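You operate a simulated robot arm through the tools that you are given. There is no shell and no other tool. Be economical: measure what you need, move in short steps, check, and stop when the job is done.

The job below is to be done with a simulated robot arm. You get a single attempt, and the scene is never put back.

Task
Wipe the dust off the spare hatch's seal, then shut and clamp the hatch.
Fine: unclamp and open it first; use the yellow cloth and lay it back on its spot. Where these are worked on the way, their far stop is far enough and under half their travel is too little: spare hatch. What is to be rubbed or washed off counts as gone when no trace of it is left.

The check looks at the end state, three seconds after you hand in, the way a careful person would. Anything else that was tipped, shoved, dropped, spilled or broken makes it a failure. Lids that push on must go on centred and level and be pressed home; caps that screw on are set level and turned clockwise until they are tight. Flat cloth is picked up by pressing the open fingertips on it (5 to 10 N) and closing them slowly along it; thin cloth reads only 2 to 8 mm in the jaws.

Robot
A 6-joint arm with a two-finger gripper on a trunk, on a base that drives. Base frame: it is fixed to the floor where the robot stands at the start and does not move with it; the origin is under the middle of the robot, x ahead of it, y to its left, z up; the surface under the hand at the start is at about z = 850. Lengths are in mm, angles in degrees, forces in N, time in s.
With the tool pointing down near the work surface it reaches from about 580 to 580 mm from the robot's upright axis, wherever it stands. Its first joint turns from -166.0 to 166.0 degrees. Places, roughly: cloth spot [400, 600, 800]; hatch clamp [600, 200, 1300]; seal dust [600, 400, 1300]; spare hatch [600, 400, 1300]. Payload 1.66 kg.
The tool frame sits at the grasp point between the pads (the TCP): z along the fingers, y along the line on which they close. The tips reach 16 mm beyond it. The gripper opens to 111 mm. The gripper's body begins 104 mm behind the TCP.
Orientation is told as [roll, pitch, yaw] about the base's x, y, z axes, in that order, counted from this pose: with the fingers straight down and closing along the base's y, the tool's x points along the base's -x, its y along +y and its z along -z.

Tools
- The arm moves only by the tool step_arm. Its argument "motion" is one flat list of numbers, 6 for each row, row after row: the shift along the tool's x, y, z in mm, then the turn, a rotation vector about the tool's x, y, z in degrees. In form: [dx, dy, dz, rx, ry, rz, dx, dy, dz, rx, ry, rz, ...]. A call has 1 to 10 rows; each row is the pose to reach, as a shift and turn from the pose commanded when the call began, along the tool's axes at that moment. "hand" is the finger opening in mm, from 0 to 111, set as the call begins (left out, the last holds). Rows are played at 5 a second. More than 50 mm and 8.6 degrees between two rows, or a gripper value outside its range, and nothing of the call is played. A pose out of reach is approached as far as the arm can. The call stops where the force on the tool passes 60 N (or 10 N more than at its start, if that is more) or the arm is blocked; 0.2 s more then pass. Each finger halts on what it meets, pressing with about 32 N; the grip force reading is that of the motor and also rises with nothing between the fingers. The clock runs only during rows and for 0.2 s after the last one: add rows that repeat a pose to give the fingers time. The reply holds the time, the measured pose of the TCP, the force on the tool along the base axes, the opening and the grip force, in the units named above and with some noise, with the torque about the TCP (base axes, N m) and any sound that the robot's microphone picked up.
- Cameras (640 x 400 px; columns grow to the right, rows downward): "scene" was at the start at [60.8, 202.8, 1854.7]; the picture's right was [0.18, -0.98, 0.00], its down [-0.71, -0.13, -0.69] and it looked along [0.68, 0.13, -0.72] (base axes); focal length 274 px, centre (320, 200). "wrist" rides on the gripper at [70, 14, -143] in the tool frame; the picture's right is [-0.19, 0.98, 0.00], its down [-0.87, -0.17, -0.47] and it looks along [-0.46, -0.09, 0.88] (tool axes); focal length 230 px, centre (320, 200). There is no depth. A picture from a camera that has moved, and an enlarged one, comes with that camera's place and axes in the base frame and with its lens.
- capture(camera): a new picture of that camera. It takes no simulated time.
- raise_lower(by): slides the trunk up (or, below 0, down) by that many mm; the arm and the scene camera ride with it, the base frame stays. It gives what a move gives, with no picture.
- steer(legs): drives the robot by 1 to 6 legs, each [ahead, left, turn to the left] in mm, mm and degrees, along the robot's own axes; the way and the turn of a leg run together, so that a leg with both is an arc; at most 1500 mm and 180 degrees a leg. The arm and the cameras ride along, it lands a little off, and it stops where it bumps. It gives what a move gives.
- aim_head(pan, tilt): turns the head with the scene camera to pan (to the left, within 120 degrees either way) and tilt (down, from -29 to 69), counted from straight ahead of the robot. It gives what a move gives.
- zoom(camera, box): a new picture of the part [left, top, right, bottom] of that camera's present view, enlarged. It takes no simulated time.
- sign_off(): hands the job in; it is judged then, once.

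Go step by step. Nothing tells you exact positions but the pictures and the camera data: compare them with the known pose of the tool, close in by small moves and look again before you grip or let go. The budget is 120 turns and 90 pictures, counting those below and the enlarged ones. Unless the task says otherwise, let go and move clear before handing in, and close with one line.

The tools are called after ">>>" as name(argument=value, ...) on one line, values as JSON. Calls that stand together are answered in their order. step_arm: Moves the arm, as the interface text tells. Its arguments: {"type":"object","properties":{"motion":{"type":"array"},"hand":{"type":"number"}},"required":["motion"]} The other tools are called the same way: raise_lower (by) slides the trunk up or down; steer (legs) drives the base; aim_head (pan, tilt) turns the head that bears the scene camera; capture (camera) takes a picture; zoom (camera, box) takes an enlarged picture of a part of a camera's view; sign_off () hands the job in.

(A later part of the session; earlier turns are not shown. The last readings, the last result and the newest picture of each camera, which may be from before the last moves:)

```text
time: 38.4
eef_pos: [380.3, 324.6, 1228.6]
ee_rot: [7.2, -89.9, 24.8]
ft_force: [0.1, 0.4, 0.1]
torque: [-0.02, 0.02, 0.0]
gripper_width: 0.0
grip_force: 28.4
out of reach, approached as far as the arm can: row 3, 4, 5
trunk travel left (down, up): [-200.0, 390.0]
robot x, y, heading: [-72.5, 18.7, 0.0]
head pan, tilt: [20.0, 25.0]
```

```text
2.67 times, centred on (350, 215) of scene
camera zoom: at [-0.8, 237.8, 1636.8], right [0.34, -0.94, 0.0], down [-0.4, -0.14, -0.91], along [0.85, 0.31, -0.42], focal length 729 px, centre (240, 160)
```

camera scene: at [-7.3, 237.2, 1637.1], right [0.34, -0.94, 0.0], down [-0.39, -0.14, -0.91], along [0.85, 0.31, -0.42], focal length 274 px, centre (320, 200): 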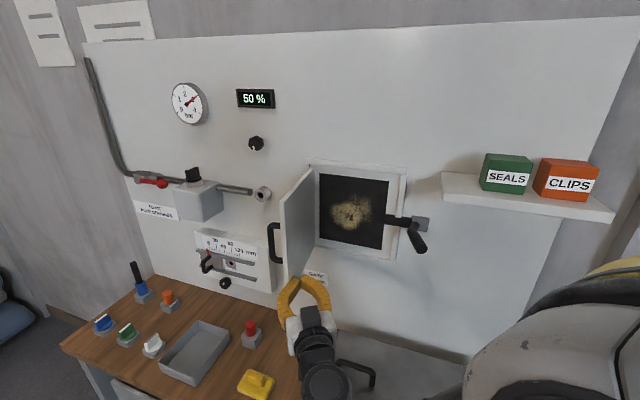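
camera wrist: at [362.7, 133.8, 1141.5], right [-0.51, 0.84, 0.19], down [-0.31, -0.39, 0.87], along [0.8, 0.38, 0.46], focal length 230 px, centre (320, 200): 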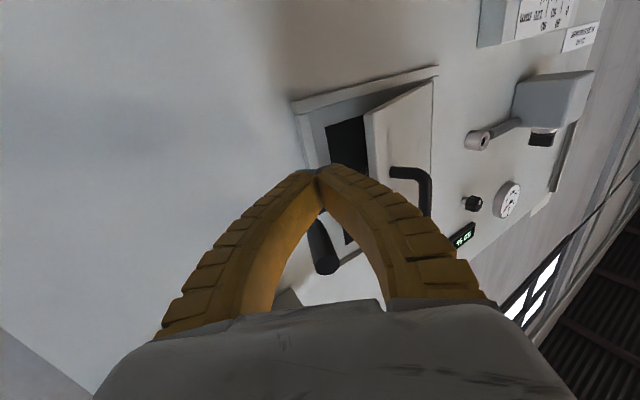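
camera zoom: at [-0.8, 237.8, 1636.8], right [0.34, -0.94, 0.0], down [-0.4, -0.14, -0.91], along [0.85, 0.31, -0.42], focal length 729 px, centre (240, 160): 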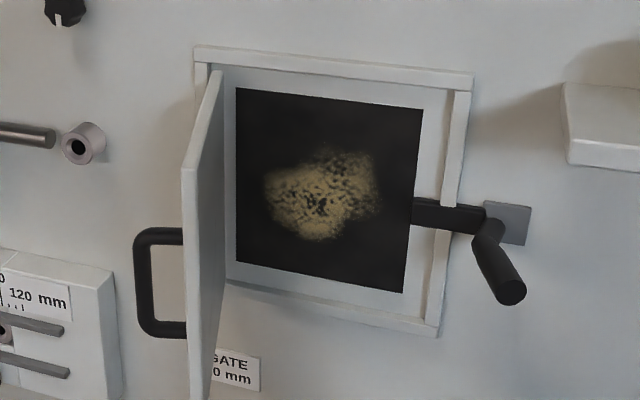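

The dust patch covers about y 325–444, z 1242–1347 on the panel. Next the cloth: I back off, drive left, and turn the tool downward.

>>> steer(legs=[[-150, 0, 0], [0, 250, 0]])

>>> step_arm(motion=[0, 0, 0, 0, 8.5, 0, 0, 0, 0, 0, 17, 0, 0, 0, 0, 0, 25.5, 0, 0, 0, 0, 0, 34, 0, 0, 0, 0, 0, 42.5, 0, 0, 0, 0, 0, 51, 0, 0, 0, 0, 0, 59.5, 0, 0, 0, 0, 0, 68, 0, 0, 0, 0, 0, 76.5, 0, 0, 0, 0, 0, 85, 0])

```text
time: 41.2
eef_pos: [233.1, 573.3, 1228.6]
ee_rot: [-4.4, -89.8, 36.1]
ft_force: [-0.6, -0.1, -0.2]
torque: [0.01, 0.0, 0.01]
gripper_width: 0.3
grip_force: 28.1
trunk travel left (down, up): [-200.0, 390.0]
robot x, y, heading: [-215.6, 265.6, -0.2]
head pan, tilt: [20.0, 25.0]
```

```text
time: 43.4
eef_pos: [234.7, 572.1, 1227.8]
ee_rot: [0.0, -4.8, 31.8]
ft_force: [0.2, 0.4, 0.2]
torque: [0.02, 0.04, 0.02]
gripper_width: 0.0
grip_force: 29.1
trunk travel left (down, up): [-200.0, 390.0]
robot x, y, heading: [-218.0, 267.8, -0.3]
head pan, tilt: [20.0, 25.0]
```

>>> step_arm(motion=[0, 0, 0, 0, 4.8, 0], hand=60)

>>> step_arm(motion=[0, 0, 0, 0, 0, -8.4, 0, 0, 0, 0, 0, -16.8, 0, 0, 0, 0, 0, -25.2, 0, 0, 0, 0, 0, -33.6, 0, 0, 0, 0, 0, -42, 0, 0, 0, 0, 0, -50.4, 0, 0, 0, 0, 0, -58.2, 0, 0, 0, 0, 0, -58.2])

>>> capture(camera="wrist")

>>> aim_head(pan=35, tilt=45)

>>> capture(camera="scene")

```text
time: 43.8
eef_pos: [232.8, 571.8, 1227.7]
ee_rot: [0.0, 0.0, 31.8]
ft_force: [0.5, 0.2, -0.3]
torque: [0.01, 0.01, 0.01]
gripper_width: 61.9
grip_force: 1.0
trunk travel left (down, up): [-200.0, 390.0]
robot x, y, heading: [-217.8, 268.2, -0.2]
head pan, tilt: [20.0, 25.0]
```

```text
time: 45.6
eef_pos: [233.0, 571.0, 1228.0]
ee_rot: [0.0, 0.0, 90.1]
ft_force: [-0.3, 1.1, -0.2]
torque: [0.01, 0.03, 0.05]
gripper_width: 62.0
grip_force: 1.9
trunk travel left (down, up): [-200.0, 390.0]
robot x, y, heading: [-220.0, 266.4, -0.3]
head pan, tilt: [20.0, 25.0]
```

```text
52 pictures are left
camera wrist: at [218.4, 502.7, 1370.3], right [-0.98, 0.19, 0.0], down [0.17, 0.87, 0.47], along [0.09, 0.46, -0.88], focal length 230 px, centre (320, 200)
```

wrist: 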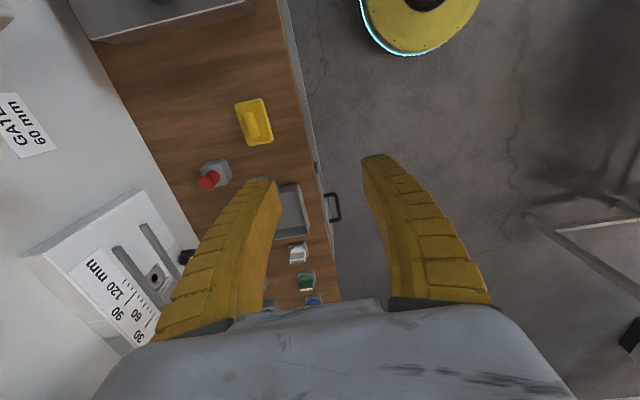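

```text
time: 46.5
eef_pos: [232.8, 572.3, 1229.2]
ee_rot: [0.0, 0.1, 89.9]
ft_force: [0.3, -0.1, -0.1]
torque: [0.02, 0.0, 0.02]
gripper_width: 61.9
grip_force: 1.6
trunk travel left (down, up): [-200.0, 390.0]
robot x, y, heading: [-217.3, 265.6, -0.4]
head pan, tilt: [35.0, 45.0]
```

```text
51 pictures are left
camera scene: at [-168.5, 501.5, 1606.4], right [0.57, -0.82, 0.0], down [-0.58, -0.4, -0.71], along [0.58, 0.4, -0.71], focal length 274 px, centre (320, 200)
```

scene: 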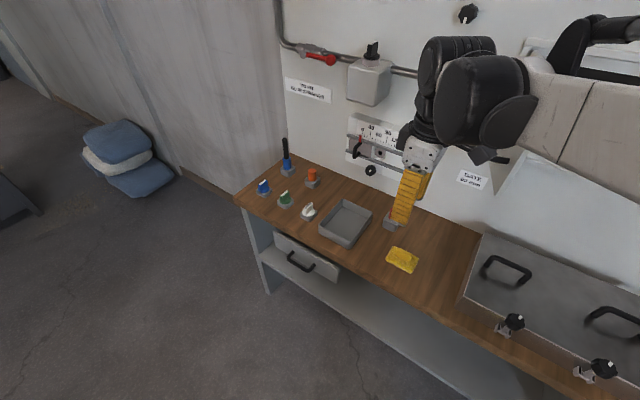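

Cloth is at about (370, 557). I lower the trunk and hand first, so the arm passes below the open door when I drive forward.

>>> raise_lower(by=-195)

>>> step_arm(motion=[0, 0, 35, 0, 0, 0, 0, 0, 70, 0, 0, 0, 0, 0, 100, 0, 0, 0, 0, 0, 100, 0, 0, 0])

>>> capture(camera="scene")

>>> capture(camera="wrist")

```text
time: 48.6
eef_pos: [233.1, 571.6, 1032.8]
ee_rot: [0.0, 0.0, 90.0]
ft_force: [-0.7, -0.2, -0.2]
torque: [0.01, 0.0, -0.01]
gripper_width: 62.0
grip_force: 1.1
trunk travel left (down, up): [-5.0, 585.0]
robot x, y, heading: [-217.9, 270.8, -0.4]
head pan, tilt: [35.0, 45.0]
```

```text
time: 49.6
eef_pos: [234.4, 570.6, 933.1]
ee_rot: [0.0, 0.0, 89.9]
ft_force: [0.4, -0.4, -0.2]
torque: [-0.01, 0.02, 0.0]
gripper_width: 62.2
grip_force: 1.3
trunk travel left (down, up): [-5.0, 585.0]
robot x, y, heading: [-216.1, 267.5, -0.4]
head pan, tilt: [35.0, 45.0]
```

```text
50 pictures are left
camera scene: at [-168.5, 501.6, 1411.3], right [0.57, -0.82, 0.0], down [-0.58, -0.4, -0.71], along [0.58, 0.4, -0.71], focal length 274 px, centre (320, 200)
```

scene: 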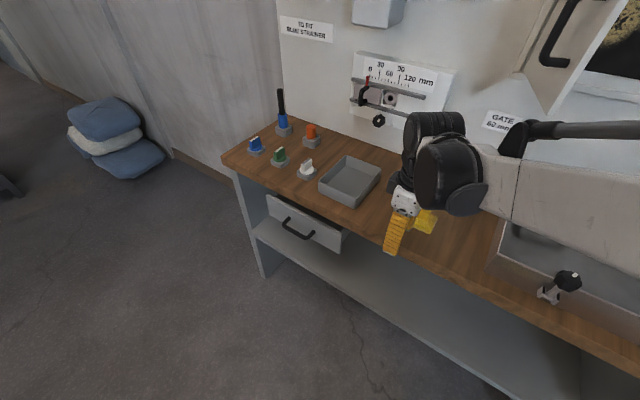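

```text
49 pictures are left
camera wrist: at [219.0, 502.0, 1074.8], right [-0.98, 0.19, 0.0], down [0.17, 0.87, 0.47], along [0.09, 0.46, -0.88], focal length 230 px, centre (320, 200)
```

wrist: 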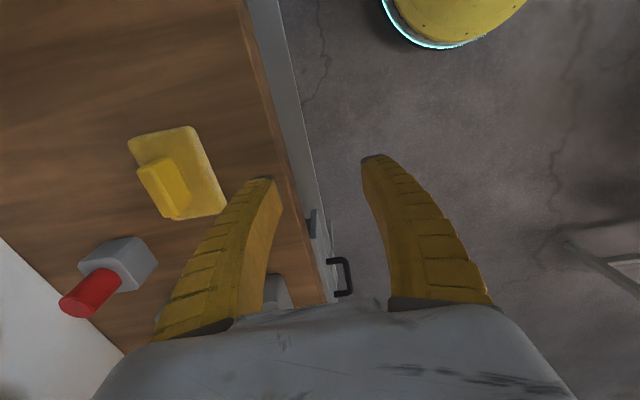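

The pad is about 65×92 mm, axis-aligned, centred near (376, 564), with a ridge along y. I drive over it at safe height.

>>> steer(legs=[[141, -6, 0]])

>>> capture(camera="wrist")

>>> capture(camera="scene")

```text
time: 50.9
eef_pos: [376.2, 564.7, 932.1]
ee_rot: [0.1, 0.0, 90.1]
ft_force: [0.4, 0.5, -0.7]
torque: [0.01, 0.0, 0.0]
gripper_width: 62.2
grip_force: 1.3
trunk travel left (down, up): [-5.0, 585.0]
robot x, y, heading: [-79.6, 258.6, -0.4]
head pan, tilt: [35.0, 45.0]
```

```text
48 pictures are left
camera wrist: at [362.0, 495.8, 1075.0], right [-0.98, 0.19, 0.0], down [0.17, 0.87, 0.47], along [0.09, 0.46, -0.88], focal length 230 px, centre (320, 200)
```

wrist: 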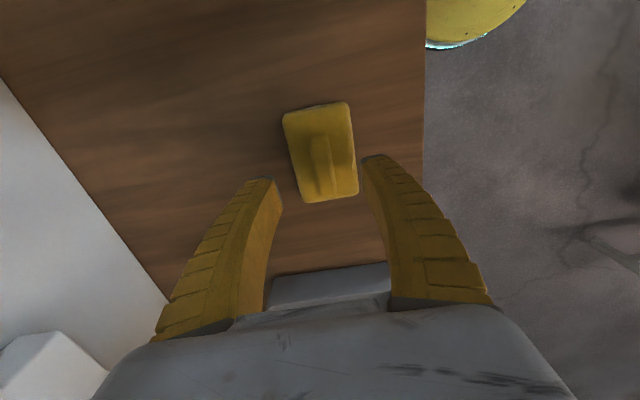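

```text
47 pictures are left
camera scene: at [-25.4, 494.8, 1411.3], right [0.57, -0.82, 0.0], down [-0.58, -0.4, -0.71], along [0.58, 0.4, -0.71], focal length 274 px, centre (320, 200)
```

scene: 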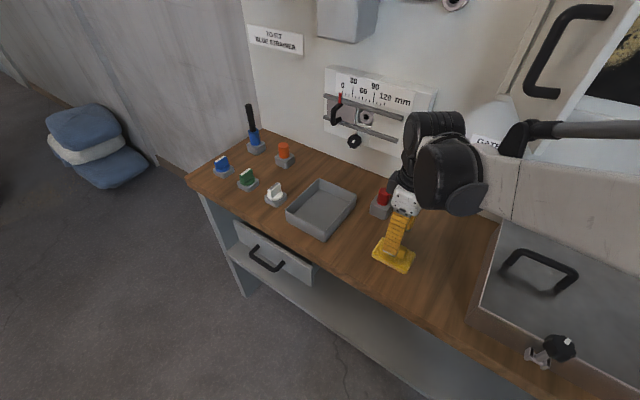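

Ridge centre is at about (371, 557). I correct and descend.

>>> step_arm(motion=[7, 5, 10, 0, 0, 0, 7, 5, 22, 0, 0, 0, 7, 5, 34, 0, 0, 0, 7, 5, 34, 0, 0, 0])

>>> capture(camera="wrist")

>>> zoom(camera="scene", box=[350, 180, 450, 290])

```text
time: 51.9
eef_pos: [372.3, 557.9, 900.5]
ee_rot: [0.0, 0.0, 90.2]
ft_force: [0.7, 0.2, 0.0]
torque: [0.02, 0.0, -0.02]
gripper_width: 62.2
grip_force: 1.4
trunk travel left (down, up): [-5.0, 585.0]
robot x, y, heading: [-76.6, 260.3, -0.1]
head pan, tilt: [35.0, 45.0]
```

```text
46 pictures are left
camera wrist: at [357.5, 488.9, 1041.4], right [-0.98, 0.19, 0.0], down [0.17, 0.87, 0.47], along [0.09, 0.46, -0.88], focal length 230 px, centre (320, 200)
```

wrist: 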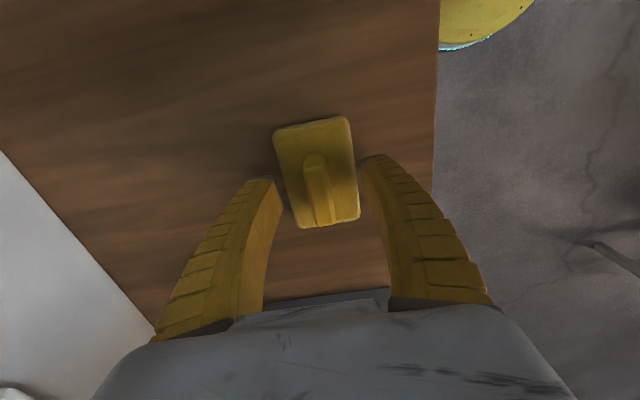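

```text
3.64 times, centred on (400, 235) of scene
camera zoom: at [-25.5, 494.8, 1411.3], right [0.57, -0.82, 0.0], down [-0.58, -0.4, -0.71], along [0.58, 0.4, -0.71], focal length 994 px, centre (29, 73)
```

zoom: 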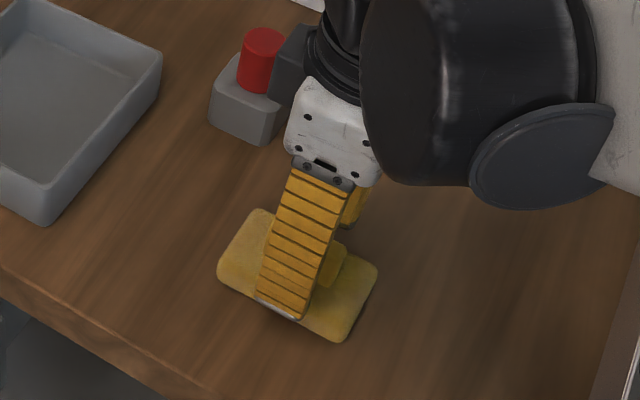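

Alignment looks right. I descend to just above the pad and close on the ridge.

>>> step_arm(motion=[-3, 0, 6, 0, 0, 0, -5, 0, 12, 0, 0, 0, -5, 0, 17, 0, 0, 0, -5, 0, 21, 0, 0, 0])

>>> step_arm(motion=[0, 0, 0, 0, 0, 0, 0, 0, 0, 0, 0, 0, 0, 0, 0, 0, 0, 0], hand=0)

>>> capture(camera="wrist")

```text
time: 52.9
eef_pos: [371.1, 563.1, 875.8]
ee_rot: [-0.1, 0.1, 90.1]
ft_force: [-0.5, -0.1, -0.4]
torque: [0.02, -0.01, 0.02]
gripper_width: 61.8
grip_force: 0.9
trunk travel left (down, up): [-5.0, 585.0]
robot x, y, heading: [-77.2, 259.0, -0.5]
head pan, tilt: [35.0, 45.0]
```

```text
time: 53.7
eef_pos: [372.7, 561.7, 878.2]
ee_rot: [-0.1, -0.1, 90.2]
ft_force: [1.5, 2.0, 9.9]
torque: [0.03, -0.07, -0.02]
gripper_width: 56.7
grip_force: 32.1
trunk travel left (down, up): [-5.0, 585.0]
robot x, y, heading: [-78.2, 262.6, -0.2]
head pan, tilt: [35.0, 45.0]
```

```text
44 pictures are left
camera wrist: at [357.0, 493.2, 1019.9], right [-0.98, 0.19, 0.0], down [0.17, 0.87, 0.47], along [0.09, 0.46, -0.88], focal length 230 px, centre (320, 200)
```

wrist: 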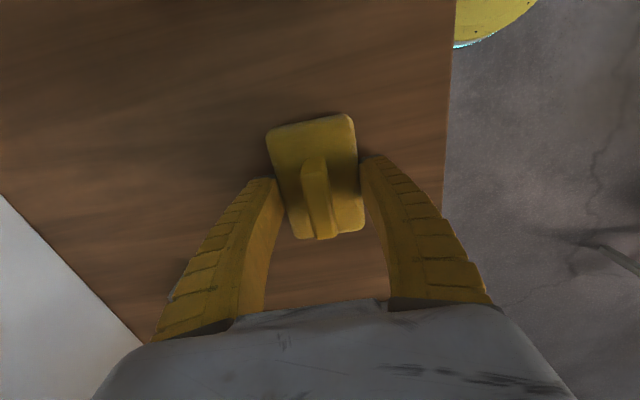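

It closed on the pad's sides (57 mm) instead of the ridge. I open, rise about 10 mm, and close on the ridge.

>>> step_arm(motion=[0, 0, 0, 0, 0, 0, 0, 0, 0, 0, 0, 0, 0, 0, -5, 0, 0, 0, 0, 0, -11, 0, 0, 0], hand=66)

>>> step_arm(motion=[0, 0, 0, 0, 0, 0, 0, 0, 0, 0, 0, 0, 0, 0, 0, 0, 0, 0], hand=0)

>>> capture(camera="wrist")

```text
time: 54.7
eef_pos: [371.2, 563.3, 888.6]
ee_rot: [0.0, 0.1, 90.1]
ft_force: [-0.5, 0.7, 0.5]
torque: [0.01, -0.01, 0.02]
gripper_width: 67.8
grip_force: 1.1
trunk travel left (down, up): [-5.0, 585.0]
robot x, y, heading: [-75.7, 258.9, -0.4]
head pan, tilt: [35.0, 45.0]
```

```text
time: 55.5
eef_pos: [371.6, 562.5, 888.3]
ee_rot: [-0.1, 0.0, 90.0]
ft_force: [0.4, 1.1, 8.0]
torque: [0.0, -0.02, 0.0]
gripper_width: 12.1
grip_force: 31.8
trunk travel left (down, up): [-5.0, 585.0]
robot x, y, heading: [-74.4, 259.3, -0.3]
head pan, tilt: [35.0, 45.0]
```

```text
43 pictures are left
camera wrist: at [356.8, 493.6, 1031.0], right [-0.98, 0.19, 0.0], down [0.17, 0.87, 0.47], along [0.09, 0.46, -0.88], focal length 230 px, centre (320, 200)
```

wrist: 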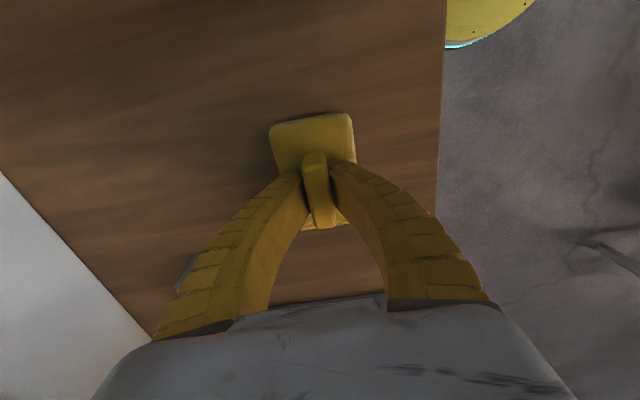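

Ridge gripped at 12 mm. I lift slightly and check.

>>> step_arm(motion=[0, 0, -15, 0, 0, 0, 0, 0, -35, 0, 0, 0, 0, 0, -50, 0, 0, 0])

>>> steer(legs=[[-150, 0, 0]])

>>> capture(camera="scene")

>>> capture(camera="wrist")

```text
time: 56.3
eef_pos: [372.5, 562.1, 939.4]
ee_rot: [0.0, -0.1, 90.1]
ft_force: [-0.5, -0.9, -0.3]
torque: [0.04, 0.02, 0.0]
gripper_width: 8.9
grip_force: 32.0
trunk travel left (down, up): [-5.0, 585.0]
robot x, y, heading: [-74.4, 257.2, -0.2]
head pan, tilt: [35.0, 45.0]
```

```text
time: 57.7
eef_pos: [224.5, 564.2, 939.2]
ee_rot: [-0.2, 0.0, 90.2]
ft_force: [-0.3, -0.4, -1.0]
torque: [-0.02, 0.03, 0.01]
gripper_width: 9.0
grip_force: 32.3
trunk travel left (down, up): [-5.0, 585.0]
robot x, y, heading: [-223.0, 258.9, -0.2]
head pan, tilt: [35.0, 45.0]
```

```text
42 pictures are left
camera scene: at [-173.7, 495.6, 1411.4], right [0.57, -0.82, 0.0], down [-0.58, -0.4, -0.71], along [0.58, 0.4, -0.71], focal length 274 px, centre (320, 200)
```

scene: 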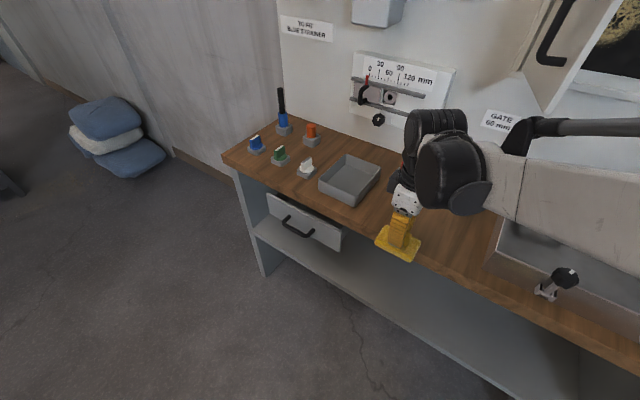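

```text
41 pictures are left
camera wrist: at [209.9, 495.3, 1081.3], right [-0.98, 0.19, 0.0], down [0.17, 0.87, 0.47], along [0.09, 0.46, -0.88], focal length 230 px, centre (320, 200)
```

wrist: 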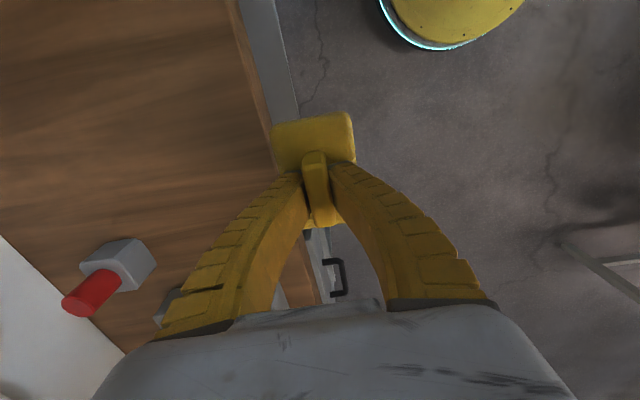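

Cloth held securely. I raise the trunk, point the tool at the wall, then reposition the base in front of the hatch.

>>> raise_lower(by=195)

>>> step_arm(motion=[0, 0, 0, 8.5, 0, 0, 0, 0, 0, 17, 0, 0, 0, 0, 0, 25.5, 0, 0, 0, 0, 0, 34, 0, 0, 0, 0, 0, 42.5, 0, 0, 0, 0, 0, 51, 0, 0, 0, 0, 0, 59.5, 0, 0, 0, 0, 0, 68, 0, 0, 0, 0, 0, 76.5, 0, 0, 0, 0, 0, 85, 0, 0])

>>> step_arm(motion=[0, 0, 0, 5, 0, 0, 0, 0, 0, 5, 0, 0])

>>> capture(camera="wrist")

```text
time: 59.8
eef_pos: [223.9, 564.4, 1133.4]
ee_rot: [-0.1, 0.0, 90.2]
ft_force: [0.4, -0.6, -0.6]
torque: [-0.03, 0.0, 0.0]
gripper_width: 9.2
grip_force: 32.0
trunk travel left (down, up): [-200.0, 390.0]
robot x, y, heading: [-223.2, 260.8, -0.2]
head pan, tilt: [35.0, 45.0]
```

```text
time: 62.0
eef_pos: [235.1, 582.8, 1167.2]
ee_rot: [-85.1, -0.1, 90.0]
ft_force: [0.5, 0.7, -0.5]
torque: [-0.01, -0.01, -0.02]
gripper_width: 9.1
grip_force: 32.0
out of reach, approached as far as the arm can: row 9, 10
trunk travel left (down, up): [-200.0, 390.0]
robot x, y, heading: [-222.0, 255.8, -0.6]
head pan, tilt: [35.0, 45.0]
```

```text
time: 62.6
eef_pos: [238.5, 590.6, 1184.7]
ee_rot: [-90.1, -0.2, 90.1]
ft_force: [0.4, -0.3, 0.2]
torque: [-0.01, 0.02, 0.03]
gripper_width: 9.0
grip_force: 32.2
out of reach, approached as far as the arm can: row 1, 2
trunk travel left (down, up): [-200.0, 390.0]
robot x, y, heading: [-223.9, 258.6, -0.3]
head pan, tilt: [35.0, 45.0]
```

```text
40 pictures are left
camera wrist: at [95.0, 521.4, 1170.5], right [0.0, 0.19, -0.98], down [-0.47, 0.86, 0.17], along [0.88, 0.46, 0.09], focal length 230 px, centre (320, 200)
```

wrist: 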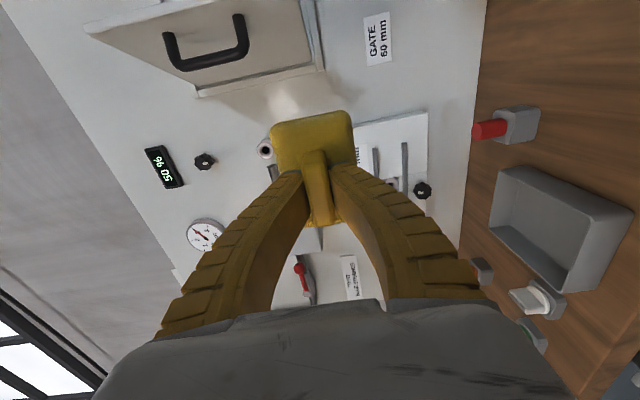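

Tool is pointing at the wall with the pad ahead. I move the arm to mid-range, then drive to stand in front of the hatch.

>>> step_arm(motion=[24, -21, 12, 0, 0, 0, 48, -42, 24, 0, 0, 0, 72, -63, 36, 0, 0, 0, 96, -84, 48, 0, 0, 0, 120, -105, 60, 0, 0, 0, 120, -105, 60, 0, 0, 0])

>>> steer(legs=[[0, -85, 0], [150, 0, 0]])

>>> aim_head(pan=20, tilt=28)

>>> capture(camera="scene")

>>> capture(camera="wrist")

```text
time: 64.0
eef_pos: [300.5, 469.8, 1288.2]
ee_rot: [-90.1, 0.1, 90.1]
ft_force: [0.1, 0.0, -0.6]
torque: [0.02, 0.0, 0.0]
gripper_width: 9.0
grip_force: 32.1
trunk travel left (down, up): [-200.0, 390.0]
robot x, y, heading: [-222.9, 263.2, -0.3]
head pan, tilt: [35.0, 45.0]
```

```text
time: 65.9
eef_pos: [398.9, 385.0, 1287.4]
ee_rot: [-90.0, -0.1, 90.1]
ft_force: [0.3, -0.1, -0.9]
torque: [0.01, 0.02, 0.01]
gripper_width: 8.7
grip_force: 32.0
trunk travel left (down, up): [-200.0, 390.0]
robot x, y, heading: [-118.7, 176.0, -0.2]
head pan, tilt: [35.0, 45.0]
stopped in leg 2: the force on the tool passed its limit at 63 N (the readings are from after the stop); the commanded pose is now the measured one
```

```text
time: 66.7
eef_pos: [399.8, 385.5, 1287.2]
ee_rot: [-89.9, -0.1, 90.1]
ft_force: [0.1, -0.4, 0.1]
torque: [-0.02, 0.04, 0.01]
gripper_width: 8.7
grip_force: 32.5
trunk travel left (down, up): [-200.0, 390.0]
robot x, y, heading: [-120.1, 176.2, -0.2]
head pan, tilt: [20.0, 28.0]
```

```text
39 pictures are left
camera scene: at [-52.3, 395.5, 1632.0], right [0.34, -0.94, 0.0], down [-0.44, -0.16, -0.88], along [0.83, 0.3, -0.47], focal length 274 px, centre (320, 200)
```

scene: 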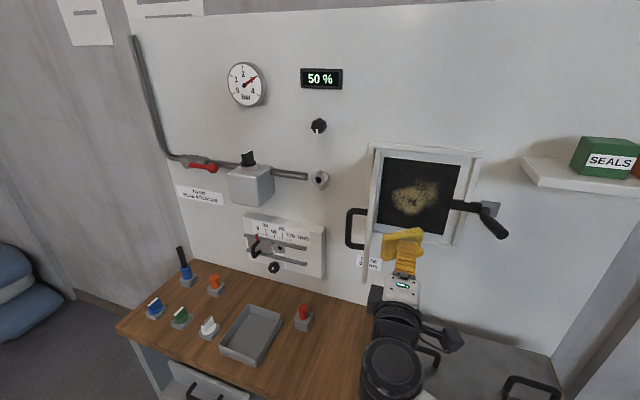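

```text
38 pictures are left
camera wrist: at [256.4, 314.9, 1272.9], right [0.0, 0.19, -0.98], down [-0.48, 0.86, 0.17], along [0.88, 0.47, 0.09], focal length 230 px, centre (320, 200)
```

wrist: 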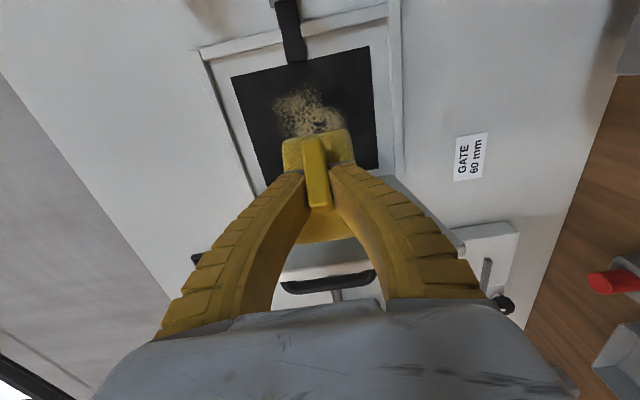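

The pad's +y side ran into the door edge (door is at ~77°, edge near (407, 451)). I shift the hand −y, then drive forward and check.

>>> step_arm(motion=[15, 0, -20, 0, 0, 0, 40, 0, -20, 0, 0, 0, 65, 0, -20, 0, 0, 0, 65, 0, -20, 0, 0, 0])

>>> steer(legs=[[100, 0, 0]])

>>> capture(camera="scene")

>>> capture(camera="wrist")

```text
time: 67.7
eef_pos: [379.7, 320.0, 1287.2]
ee_rot: [-89.9, -0.1, 90.3]
ft_force: [-0.5, -0.5, -0.2]
torque: [0.01, 0.01, -0.03]
gripper_width: 8.5
grip_force: 32.3
trunk travel left (down, up): [-200.0, 390.0]
robot x, y, heading: [-120.1, 174.6, 0.1]
head pan, tilt: [20.0, 28.0]
```

```text
time: 68.9
eef_pos: [480.6, 318.8, 1286.8]
ee_rot: [-89.9, -0.1, 90.2]
ft_force: [0.3, -0.4, -1.0]
torque: [0.02, 0.01, 0.04]
gripper_width: 9.2
grip_force: 31.6
trunk travel left (down, up): [-200.0, 390.0]
robot x, y, heading: [-19.1, 178.0, -0.1]
head pan, tilt: [20.0, 28.0]
```

```text
37 pictures are left
camera scene: at [48.4, 395.1, 1632.0], right [0.34, -0.94, 0.0], down [-0.44, -0.16, -0.88], along [0.83, 0.3, -0.47], focal length 274 px, centre (320, 200)
```

scene: 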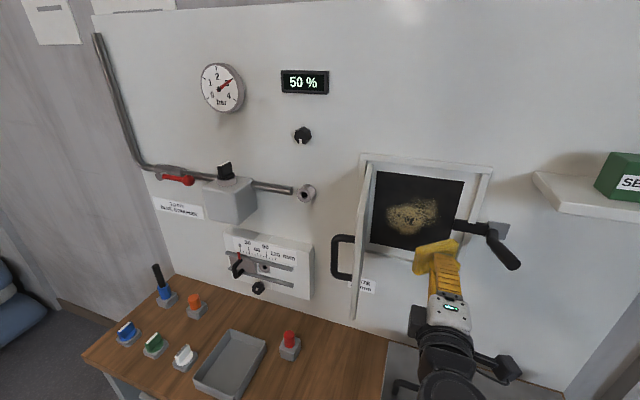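

```text
36 pictures are left
camera wrist: at [336.5, 249.9, 1273.2], right [0.0, 0.19, -0.98], down [-0.47, 0.86, 0.17], along [0.88, 0.47, 0.09], focal length 230 px, centre (320, 200)
```

wrist: 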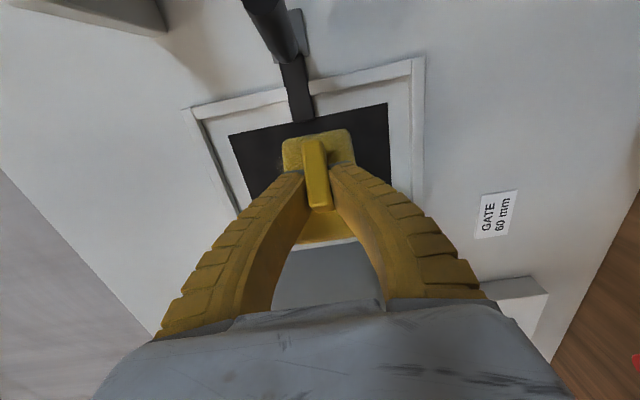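

Clear. I move over the dust centre and approach the panel until light contact.

>>> step_arm(motion=[-28, 0, 10, 0, 0, 0, -57, 0, 30, 0, 0, 0, -57, 0, 60, 0, 0, 0, -57, 0, 75, 0, 0, 0, -57, 0, 85, 0, 0, 0, -57, 0, 92, 0, 0, 0, -57, 0, 98, 0, 0, 0])

>>> capture(camera="scene")

```text
time: 70.5
eef_pos: [571.8, 376.6, 1288.7]
ee_rot: [-90.1, 0.0, 90.3]
ft_force: [-32.3, 0.0, -15.2]
torque: [0.28, -0.03, -0.67]
gripper_width: 17.1
grip_force: 32.2
trunk travel left (down, up): [-200.0, 390.0]
robot x, y, heading: [-24.3, 177.8, -0.2]
head pan, tilt: [20.0, 28.0]
```

```text
35 pictures are left
camera scene: at [41.8, 395.5, 1632.1], right [0.34, -0.94, 0.0], down [-0.44, -0.16, -0.88], along [0.83, 0.3, -0.47], focal length 274 px, centre (320, 200)
```

scene: 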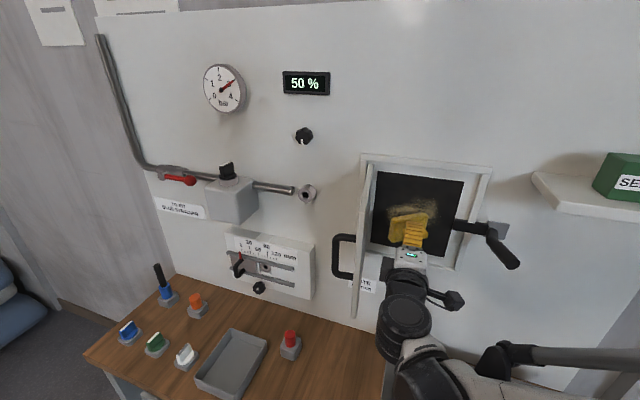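

Contact at TCP x≈572 (panel ≈ 610), so the dust spans about y 321–436, z 1257–1358. I ease the pressure and start wiping in strokes.

>>> step_arm(motion=[10, 6, -2, 0, 0, 0, 18, 10, -2, 0, 0, 0, -3, 10, -2, 0, 0, 0, -24, 10, -2, 0, 0, 0, -24, -11, -2, 0, 0, 0, -3, -11, -2, 0, 0, 0, 18, -11, -2, 0, 0, 0, 18, -33, -2, 0, 0, 0, -3, -33, -2, 0, 0, 0, -24, -33, -2, 0, 0, 0])

>>> zoom(camera="scene", box=[340, 140, 500, 300])

```text
time: 72.7
eef_pos: [572.5, 400.8, 1322.2]
ee_rot: [-90.0, -0.1, 90.2]
ft_force: [-15.5, -5.1, -0.7]
torque: [-0.02, 0.01, -0.67]
gripper_width: 15.6
grip_force: 32.1
trunk travel left (down, up): [-200.0, 390.0]
robot x, y, heading: [-19.1, 170.4, 0.0]
head pan, tilt: [20.0, 28.0]
```

```text
2.50 times, centred on (420, 220) of scene
camera zoom: at [44.1, 394.0, 1632.4], right [0.34, -0.94, 0.0], down [-0.44, -0.16, -0.88], along [0.83, 0.3, -0.47], focal length 684 px, centre (70, 150)
```

zoom: 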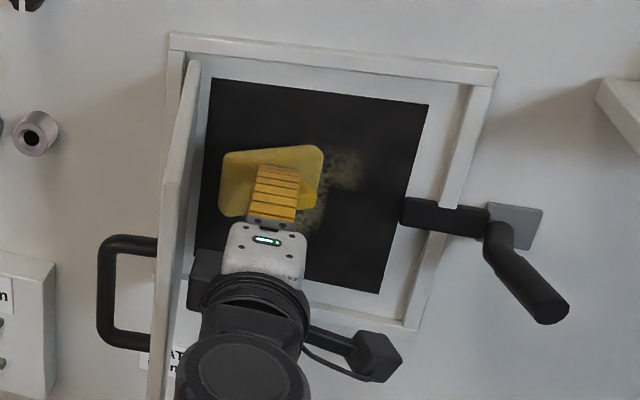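

Wiping works; remaining dust lies to the right of the pad. I widen the strokes toward smaller y.

>>> step_arm(motion=[0, -22, 0, 0, 0, 0, 33, -22, 0, 0, 0, 0, 66, -22, 0, 0, 0, 0, 66, 0, 0, 0, 0, 0, 33, 0, 0, 0, 0, 0, 66, 10, 0, 0, 0, 0, 66, 30, 0, 0, 0, 0, 33, 30, 0, 0, 0, 0, 66, 46, 0, 0, 0, 0, 33, 46, 0, 0, 0, 0])

>>> zoom(camera="scene", box=[340, 140, 500, 300])

```text
time: 74.9
eef_pos: [572.5, 367.2, 1274.7]
ee_rot: [-90.1, -0.1, 90.1]
ft_force: [-13.4, -1.3, -2.2]
torque: [-0.06, 0.02, -0.42]
gripper_width: 15.5
grip_force: 31.9
trunk travel left (down, up): [-200.0, 390.0]
robot x, y, heading: [-21.0, 174.1, -0.1]
head pan, tilt: [20.0, 28.0]
```

```text
2.50 times, centred on (420, 220) of scene
camera zoom: at [44.4, 396.0, 1632.0], right [0.34, -0.94, 0.0], down [-0.44, -0.16, -0.88], along [0.83, 0.3, -0.47], focal length 684 px, centre (70, 150)
```

zoom: 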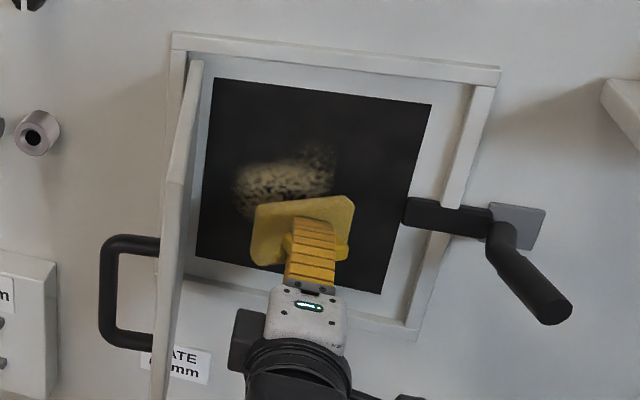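

Some dust remains at about y 355–438, z 1282–1352. I rub there repeatedly with a little more pressure.

>>> step_arm(motion=[-8, -25, 1, 0, 0, 0, -38, -35, 2, 0, 0, 0, 0, -35, 2, 0, 0, 0, -40, -42, 2, 0, 0, 0, 5, -50, 2, 0, 0, 0, -40, -50, 2, 0, 0, 0, 5, -60, 2, 0, 0, 0, -40, -65, 2, 0, 0, 0, 0, -70, 2, 0, 0, 0, -40, -50, 2, 0, 0, 0])

>>> step_arm(motion=[40, 0, 0, 0, 0, 0, 0, 8, 0, 0, 0, 0, 40, 16, 0, 0, 0, 0, 0, 24, 0, 0, 0, 0, 40, 32, 0, 0, 0, 0, 0, 40, 0, 0, 0, 0, 40, 40, 0, 0, 0, 0, 70, 40, 0, 0, 0, 0, 30, 50, 0, 0, 0, 0, 70, 50, 0, 0, 0, 0])

>>> zoom(camera="scene", box=[340, 140, 500, 300])

```text
time: 77.1
eef_pos: [576.4, 409.9, 1324.7]
ee_rot: [-90.1, -0.1, 90.4]
ft_force: [-10.5, 4.6, -2.6]
torque: [0.0, -0.05, -0.3]
gripper_width: 15.3
grip_force: 31.5
trunk travel left (down, up): [-200.0, 390.0]
robot x, y, heading: [-18.2, 178.2, -0.2]
head pan, tilt: [20.0, 28.0]
```

```text
time: 79.3
eef_pos: [574.8, 335.4, 1272.9]
ee_rot: [-90.0, -0.1, 90.0]
ft_force: [-7.6, -4.3, 0.1]
torque: [-0.05, -0.03, -0.36]
gripper_width: 11.5
grip_force: 31.7
trunk travel left (down, up): [-200.0, 390.0]
robot x, y, heading: [-19.7, 174.4, -0.3]
head pan, tilt: [20.0, 28.0]
```

```text
2.50 times, centred on (420, 220) of scene
camera zoom: at [45.6, 393.2, 1632.5], right [0.34, -0.94, 0.0], down [-0.44, -0.16, -0.88], along [0.83, 0.3, -0.47], focal length 684 px, centre (70, 150)
```

zoom: 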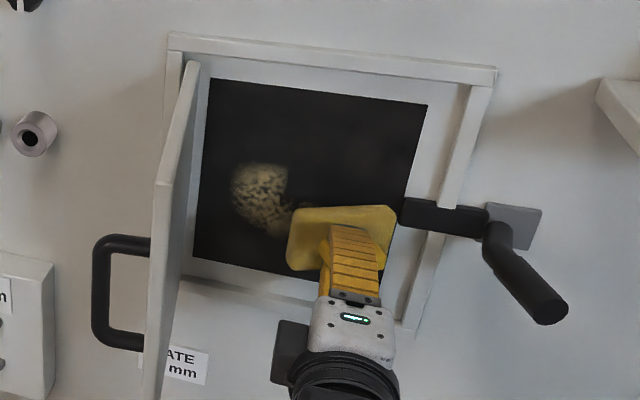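

Remaining patch: y 380–440, z 1256–1334. I rub that zone.

>>> step_arm(motion=[-40, 0, 1, 0, 0, 0, -80, 0, 1, 0, 0, 0, -55, -8, 1, 0, 0, 0, -90, -12, 1, 0, 0, 0, -55, -20, 1, 0, 0, 0, -90, -27, 1, 0, 0, 0, -55, -35, 1, 0, 0, 0, -90, -42, 1, 0, 0, 0, -55, -50, 1, 0, 0, 0, -90, -30, 1, 0, 0, 0])

>>> step_arm(motion=[35, 0, 0, 0, 0, 0, 0, 8, 0, 0, 0, 0, 35, 16, 0, 0, 0, 0, 0, 24, 0, 0, 0, 0, 35, 32, 0, 0, 0, 0, 0, 38, 0, 0, 0, 0, 35, 38, 0, 0, 0, 0, 0, 20, 0, 0, 0, 0, 35, 10, 0, 0, 0, 0, 70, 20, -30, 0, 0, 0])

>>> zoom(camera="scene", box=[340, 140, 500, 300])

```text
time: 81.5
eef_pos: [574.9, 430.8, 1304.1]
ee_rot: [-89.9, -0.1, 90.4]
ft_force: [-9.8, 3.7, -2.3]
torque: [-0.03, -0.01, -0.26]
gripper_width: 14.6
grip_force: 32.1
trunk travel left (down, up): [-200.0, 390.0]
robot x, y, heading: [-18.9, 173.7, -0.2]
head pan, tilt: [20.0, 28.0]
```

```text
time: 83.7
eef_pos: [545.4, 356.5, 1286.8]
ee_rot: [-90.1, 0.0, 90.2]
ft_force: [-0.7, -0.3, -1.2]
torque: [0.0, 0.02, 0.0]
gripper_width: 9.1
grip_force: 31.3
trunk travel left (down, up): [-200.0, 390.0]
robot x, y, heading: [-21.6, 175.0, -0.3]
head pan, tilt: [20.0, 28.0]
```

```text
2.50 times, centred on (420, 220) of scene
camera zoom: at [45.5, 394.9, 1632.3], right [0.34, -0.94, 0.0], down [-0.44, -0.16, -0.88], along [0.83, 0.3, -0.47], focal length 684 px, centre (70, 150)
```

zoom: 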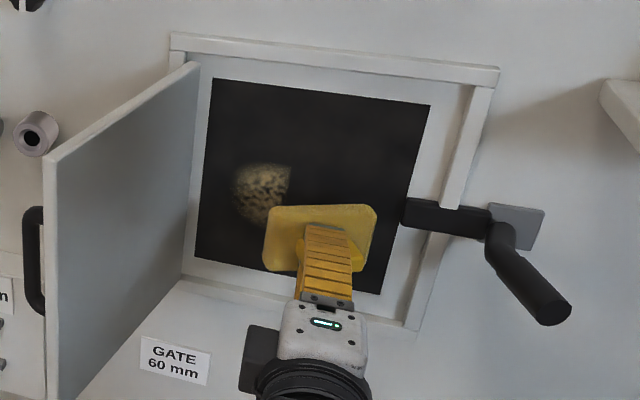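

The torque shows the pad presses with its −y side, so the wiped zone lags my pose. I yaw the tool slightly to level the pad, press at y≈415 and read the torque.

>>> step_arm(motion=[-30, -5, 0, 3, 0, 0, -58, -9, 10, 6, 0, 0, -58, -9, 20, 6, 0, 0, -58, -9, 26, 6, 0, 0, -58, -9, 31, 6, 0, 0, -58, -9, 34, 6, 0, 0])

>>> zoom(camera="wrist", box=[220, 80, 420, 260])

```text
time: 85.1
eef_pos: [579.3, 416.2, 1295.3]
ee_rot: [-96.0, 0.0, 90.2]
ft_force: [-20.4, 1.0, -1.1]
torque: [-0.07, 0.17, -0.66]
gripper_width: 16.6
grip_force: 31.8
trunk travel left (down, up): [-200.0, 390.0]
robot x, y, heading: [-21.6, 177.7, -0.1]
head pan, tilt: [20.0, 28.0]
```

```text
2.22 times, centred on (320, 170) of wrist
camera zoom: at [437.1, 346.1, 1266.4], right [0.1, 0.19, -0.98], down [-0.49, 0.86, 0.12], along [0.87, 0.47, 0.18], focal length 511 px, centre (320, 267)
```

zoom: 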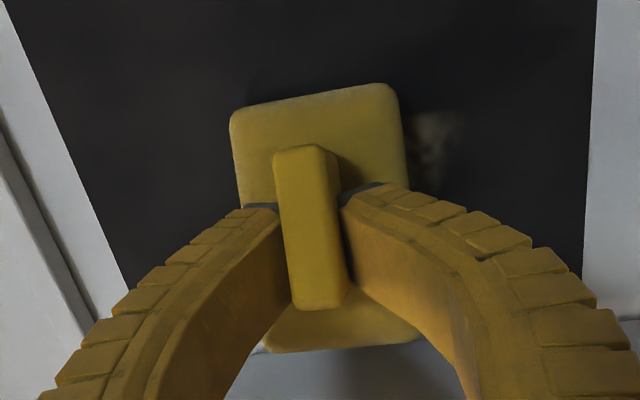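

That rotation was pitch, not yaw, in this grip pose. I undo it and yaw instead (about tool y).

>>> step_arm(motion=[0, 0, -12, -3, 2, 0, 0, 0, -12, -6, 6, 0, 0, 0, -4, -6, 6, 0, 0, 0, -1, -6, 6, 0, 0, 0, 2, -6, 6, 0])

>>> zoom(camera="wrist", box=[220, 80, 420, 260])

```text
time: 86.3
eef_pos: [582.1, 414.9, 1293.9]
ee_rot: [-90.0, -0.4, 84.2]
ft_force: [-15.0, -2.6, -6.2]
torque: [0.29, 0.01, -0.77]
gripper_width: 17.1
grip_force: 31.9
trunk travel left (down, up): [-200.0, 390.0]
robot x, y, heading: [-19.4, 180.2, 0.0]
head pan, tilt: [20.0, 28.0]
```

```text
2.22 times, centred on (320, 170) of wrist
camera zoom: at [432.4, 361.2, 1280.1], right [0.02, 0.2, -0.98], down [-0.38, 0.91, 0.17], along [0.92, 0.37, 0.09], focal length 511 px, centre (320, 267)
```

zoom: 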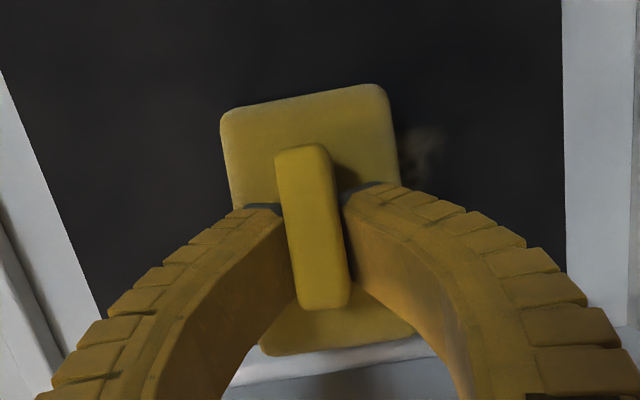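

The torque and image suggest the pad is yawed about 15° in the grip (from bumping the door). I back off a little and yaw 9° more.

>>> step_arm(motion=[0, 0, -10, 0, 3, 0, 0, 0, -15, 0, 9, 0, 0, 0, -10, 0, 9, 0, 0, 0, -5, 0, 9, 0, 0, 0, -1, 0, 9, 0, 0, 0, 3, 0, 9, 0])

>>> zoom(camera="scene", box=[340, 140, 500, 300])

```text
time: 87.7
eef_pos: [585.5, 416.6, 1293.9]
ee_rot: [-89.9, -0.4, 75.2]
ft_force: [-7.1, -0.7, -1.7]
torque: [0.04, -0.03, -0.35]
gripper_width: 11.3
grip_force: 32.0
trunk travel left (down, up): [-200.0, 390.0]
robot x, y, heading: [-19.7, 177.7, -0.4]
head pan, tilt: [20.0, 28.0]
```

```text
2.50 times, centred on (420, 220) of scene
camera zoom: at [45.6, 395.1, 1632.1], right [0.34, -0.94, 0.0], down [-0.44, -0.16, -0.88], along [0.83, 0.3, -0.47], focal length 684 px, centre (70, 150)
```

zoom: 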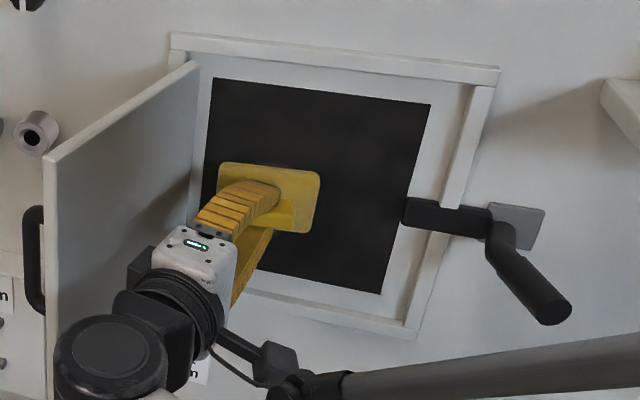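

Now the pad sits level against the panel. I rub the remaining patch with a touch more pressure.

>>> step_arm(motion=[-20, 0, -3, 0, 0, 0, 14, 8, 6, 0, 0, 0, -20, 16, -3, 0, 0, 0, 14, 8, 6, 0, 0, 0, -20, -8, -3, 0, 0, 0, 14, -16, 6, 0, 0, 0, -20, -24, -3, 0, 0, 0, 14, -24, 6, 0, 0, 0, -20, -12, -3, 0, 0, 0, 14, 0, 6, 0, 0, 0])

>>> step_arm(motion=[40, 0, 10, 0, 0, 0, 80, 0, -10, 0, 0, 0, 80, 0, -10, 0, 0, 0])

>>> zoom(camera="scene", box=[340, 140, 500, 300])

```text
time: 89.9
eef_pos: [585.9, 397.0, 1296.2]
ee_rot: [-89.9, -0.4, 75.1]
ft_force: [-6.1, -2.4, 0.2]
torque: [-0.03, -0.01, -0.36]
gripper_width: 10.6
grip_force: 31.8
trunk travel left (down, up): [-200.0, 390.0]
robot x, y, heading: [-23.8, 174.1, -0.1]
head pan, tilt: [20.0, 28.0]
```

```text
time: 90.7
eef_pos: [557.7, 324.9, 1293.0]
ee_rot: [-89.8, -0.4, 75.3]
ft_force: [-0.1, -0.9, -0.2]
torque: [0.02, 0.01, -0.01]
gripper_width: 8.9
grip_force: 31.8
trunk travel left (down, up): [-200.0, 390.0]
robot x, y, heading: [-19.4, 176.7, -0.3]
head pan, tilt: [20.0, 28.0]
```

```text
2.50 times, centred on (420, 220) of scene
camera zoom: at [47.3, 395.5, 1632.0], right [0.34, -0.94, 0.0], down [-0.44, -0.16, -0.88], along [0.83, 0.3, -0.47], focal length 684 px, centre (70, 150)
```

zoom: 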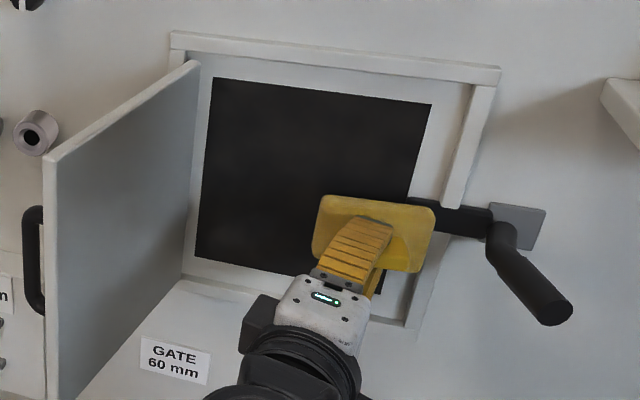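

The left side looks clean now. I back off to see the whole panel.

>>> step_arm(motion=[0, 0, -40, 0, 0, 0, 0, 0, -80, 0, 0, 0, 0, 50, -80, 0, 0, 0, 0, 90, -80, 0, 0, 0])

>>> zoom(camera="scene", box=[380, 160, 470, 260])

>>> capture(camera="wrist")

```text
time: 91.7
eef_pos: [480.6, 348.1, 1206.1]
ee_rot: [-89.7, -0.5, 75.1]
ft_force: [0.4, 0.4, 0.7]
torque: [0.03, 0.0, 0.0]
gripper_width: 9.0
grip_force: 31.9
out of reach, approached as far as the arm can: row 4
trunk travel left (down, up): [-200.0, 390.0]
robot x, y, heading: [-23.4, 177.8, -0.2]
head pan, tilt: [20.0, 28.0]
```

```text
4.00 times, centred on (425, 210) of scene
camera zoom: at [47.2, 395.5, 1632.0], right [0.34, -0.94, 0.0], down [-0.44, -0.16, -0.88], along [0.83, 0.3, -0.47], focal length 1094 px, centre (-100, 160)
```

zoom: 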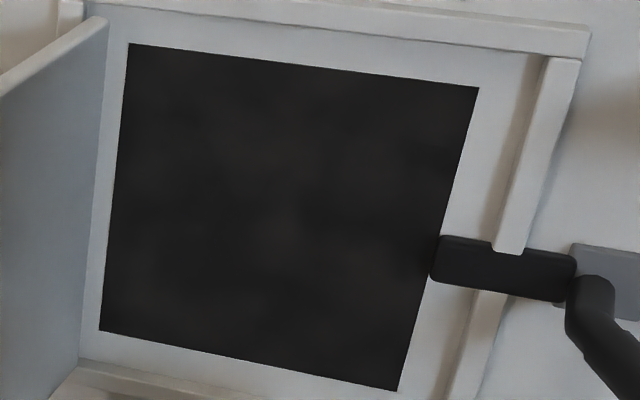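

```text
25 pictures are left
camera wrist: at [323.9, 318.2, 1193.3], right [0.04, 0.19, -0.98], down [-0.23, 0.96, 0.18], along [0.97, 0.22, 0.09], focal length 230 px, centre (320, 200)
```

wrist: 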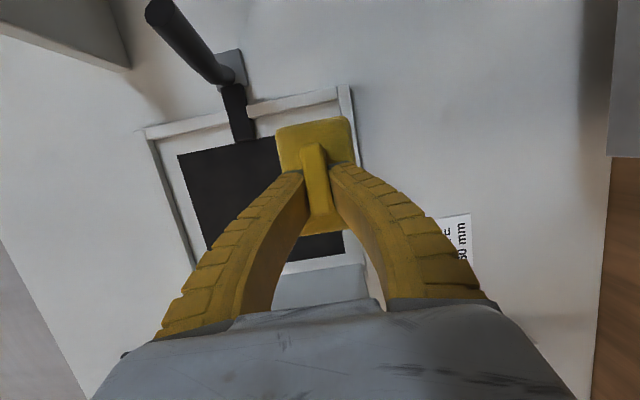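

Very faint mottling might be texture or slight residue near the old dust centre. I do another full, firmer pass to be safe.

>>> step_arm(motion=[-8, -30, 0, 0, 0, 0, -16, -65, 20, 0, 0, 0, -24, -94, 45, 0, 0, 0, -32, -94, 73, 0, 0, 0, -32, -94, 73, 0, 0, 0])

>>> step_arm(motion=[-17, 0, 23, 0, 0, 0, 17, 10, 32, 0, 0, 0, -17, 20, 23, 0, 0, 0, -46, 20, 16, 0, 0, 0, -75, 20, 8, 0, 0, 0, -46, 5, 16, 0, 0, 0, -17, 0, 23, 0, 0, 0, 17, 0, 32, 0, 0, 0, -17, -15, 23, 0, 0, 0, -46, -15, 16, 0, 0, 0])

>>> step_arm(motion=[-29, 0, -8, 0, 0, 0, -15, -10, -4, 0, 0, 0, 14, -12, 4, 0, 0, 0, 45, -12, 12, 0, 0, 0, 63, -20, 17, 0, 0, 0, 29, -25, 8, 0, 0, 0, 0, -25, 0, 0, 0, 0, -29, -25, -8, 0, 0, 0, 0, -10, 0, 0, 0, 0, 29, 5, 8, 0, 0, 0])

>>> step_arm(motion=[-30, 0, -8, 0, 0, 0, 0, 10, 0, 0, 0, 0, -30, 10, -8, 0, 0, 0, 25, 0, 7, 0, 0, 0, 25, 25, 7, 0, 0, 0, 0, 25, -40, 0, 0, 0, 0, 25, -80, 0, 0, 0, 0, 70, -90, 0, 0, 0, 0, 90, -90, 0, 0, 0])

>>> zoom(camera="scene", box=[380, 160, 470, 260])

```text
time: 92.9
eef_pos: [561.5, 359.5, 1302.0]
ee_rot: [-89.8, -0.4, 75.2]
ft_force: [0.3, 0.1, -1.0]
torque: [-0.03, 0.0, 0.0]
gripper_width: 9.1
grip_force: 31.8
trunk travel left (down, up): [-200.0, 390.0]
robot x, y, heading: [-24.0, 175.5, -0.2]
head pan, tilt: [20.0, 28.0]
```

```text
time: 95.1
eef_pos: [586.6, 399.8, 1317.3]
ee_rot: [-89.9, -0.4, 75.1]
ft_force: [-3.6, -1.7, -1.0]
torque: [0.01, -0.04, -0.27]
gripper_width: 10.3
grip_force: 32.0
trunk travel left (down, up): [-200.0, 390.0]
robot x, y, heading: [-23.1, 179.1, -0.1]
head pan, tilt: [20.0, 28.0]
```

```text
time: 97.3
eef_pos: [587.8, 371.5, 1310.8]
ee_rot: [-89.9, -0.3, 75.4]
ft_force: [-7.0, 1.2, 2.0]
torque: [-0.04, 0.0, -0.3]
gripper_width: 11.9
grip_force: 31.5
trunk travel left (down, up): [-200.0, 390.0]
robot x, y, heading: [-22.4, 177.3, -0.1]
head pan, tilt: [20.0, 28.0]
```

```text
refused: row 4 steps farther than a row can; nothing moved
```

```text
4.00 times, centred on (425, 210) of scene
camera zoom: at [45.4, 395.4, 1632.1], right [0.34, -0.94, 0.0], down [-0.44, -0.16, -0.88], along [0.83, 0.3, -0.47], focal length 1094 px, centre (-100, 160)
```

zoom: 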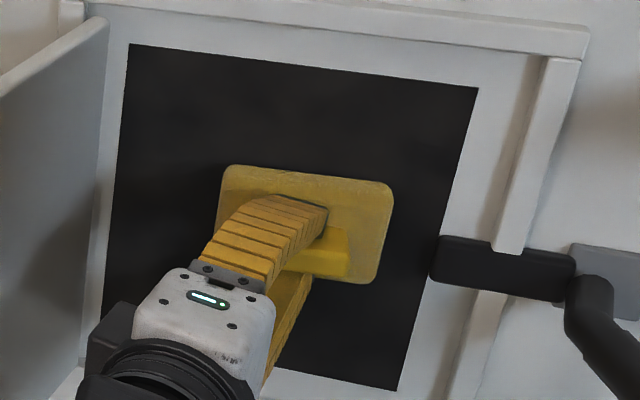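

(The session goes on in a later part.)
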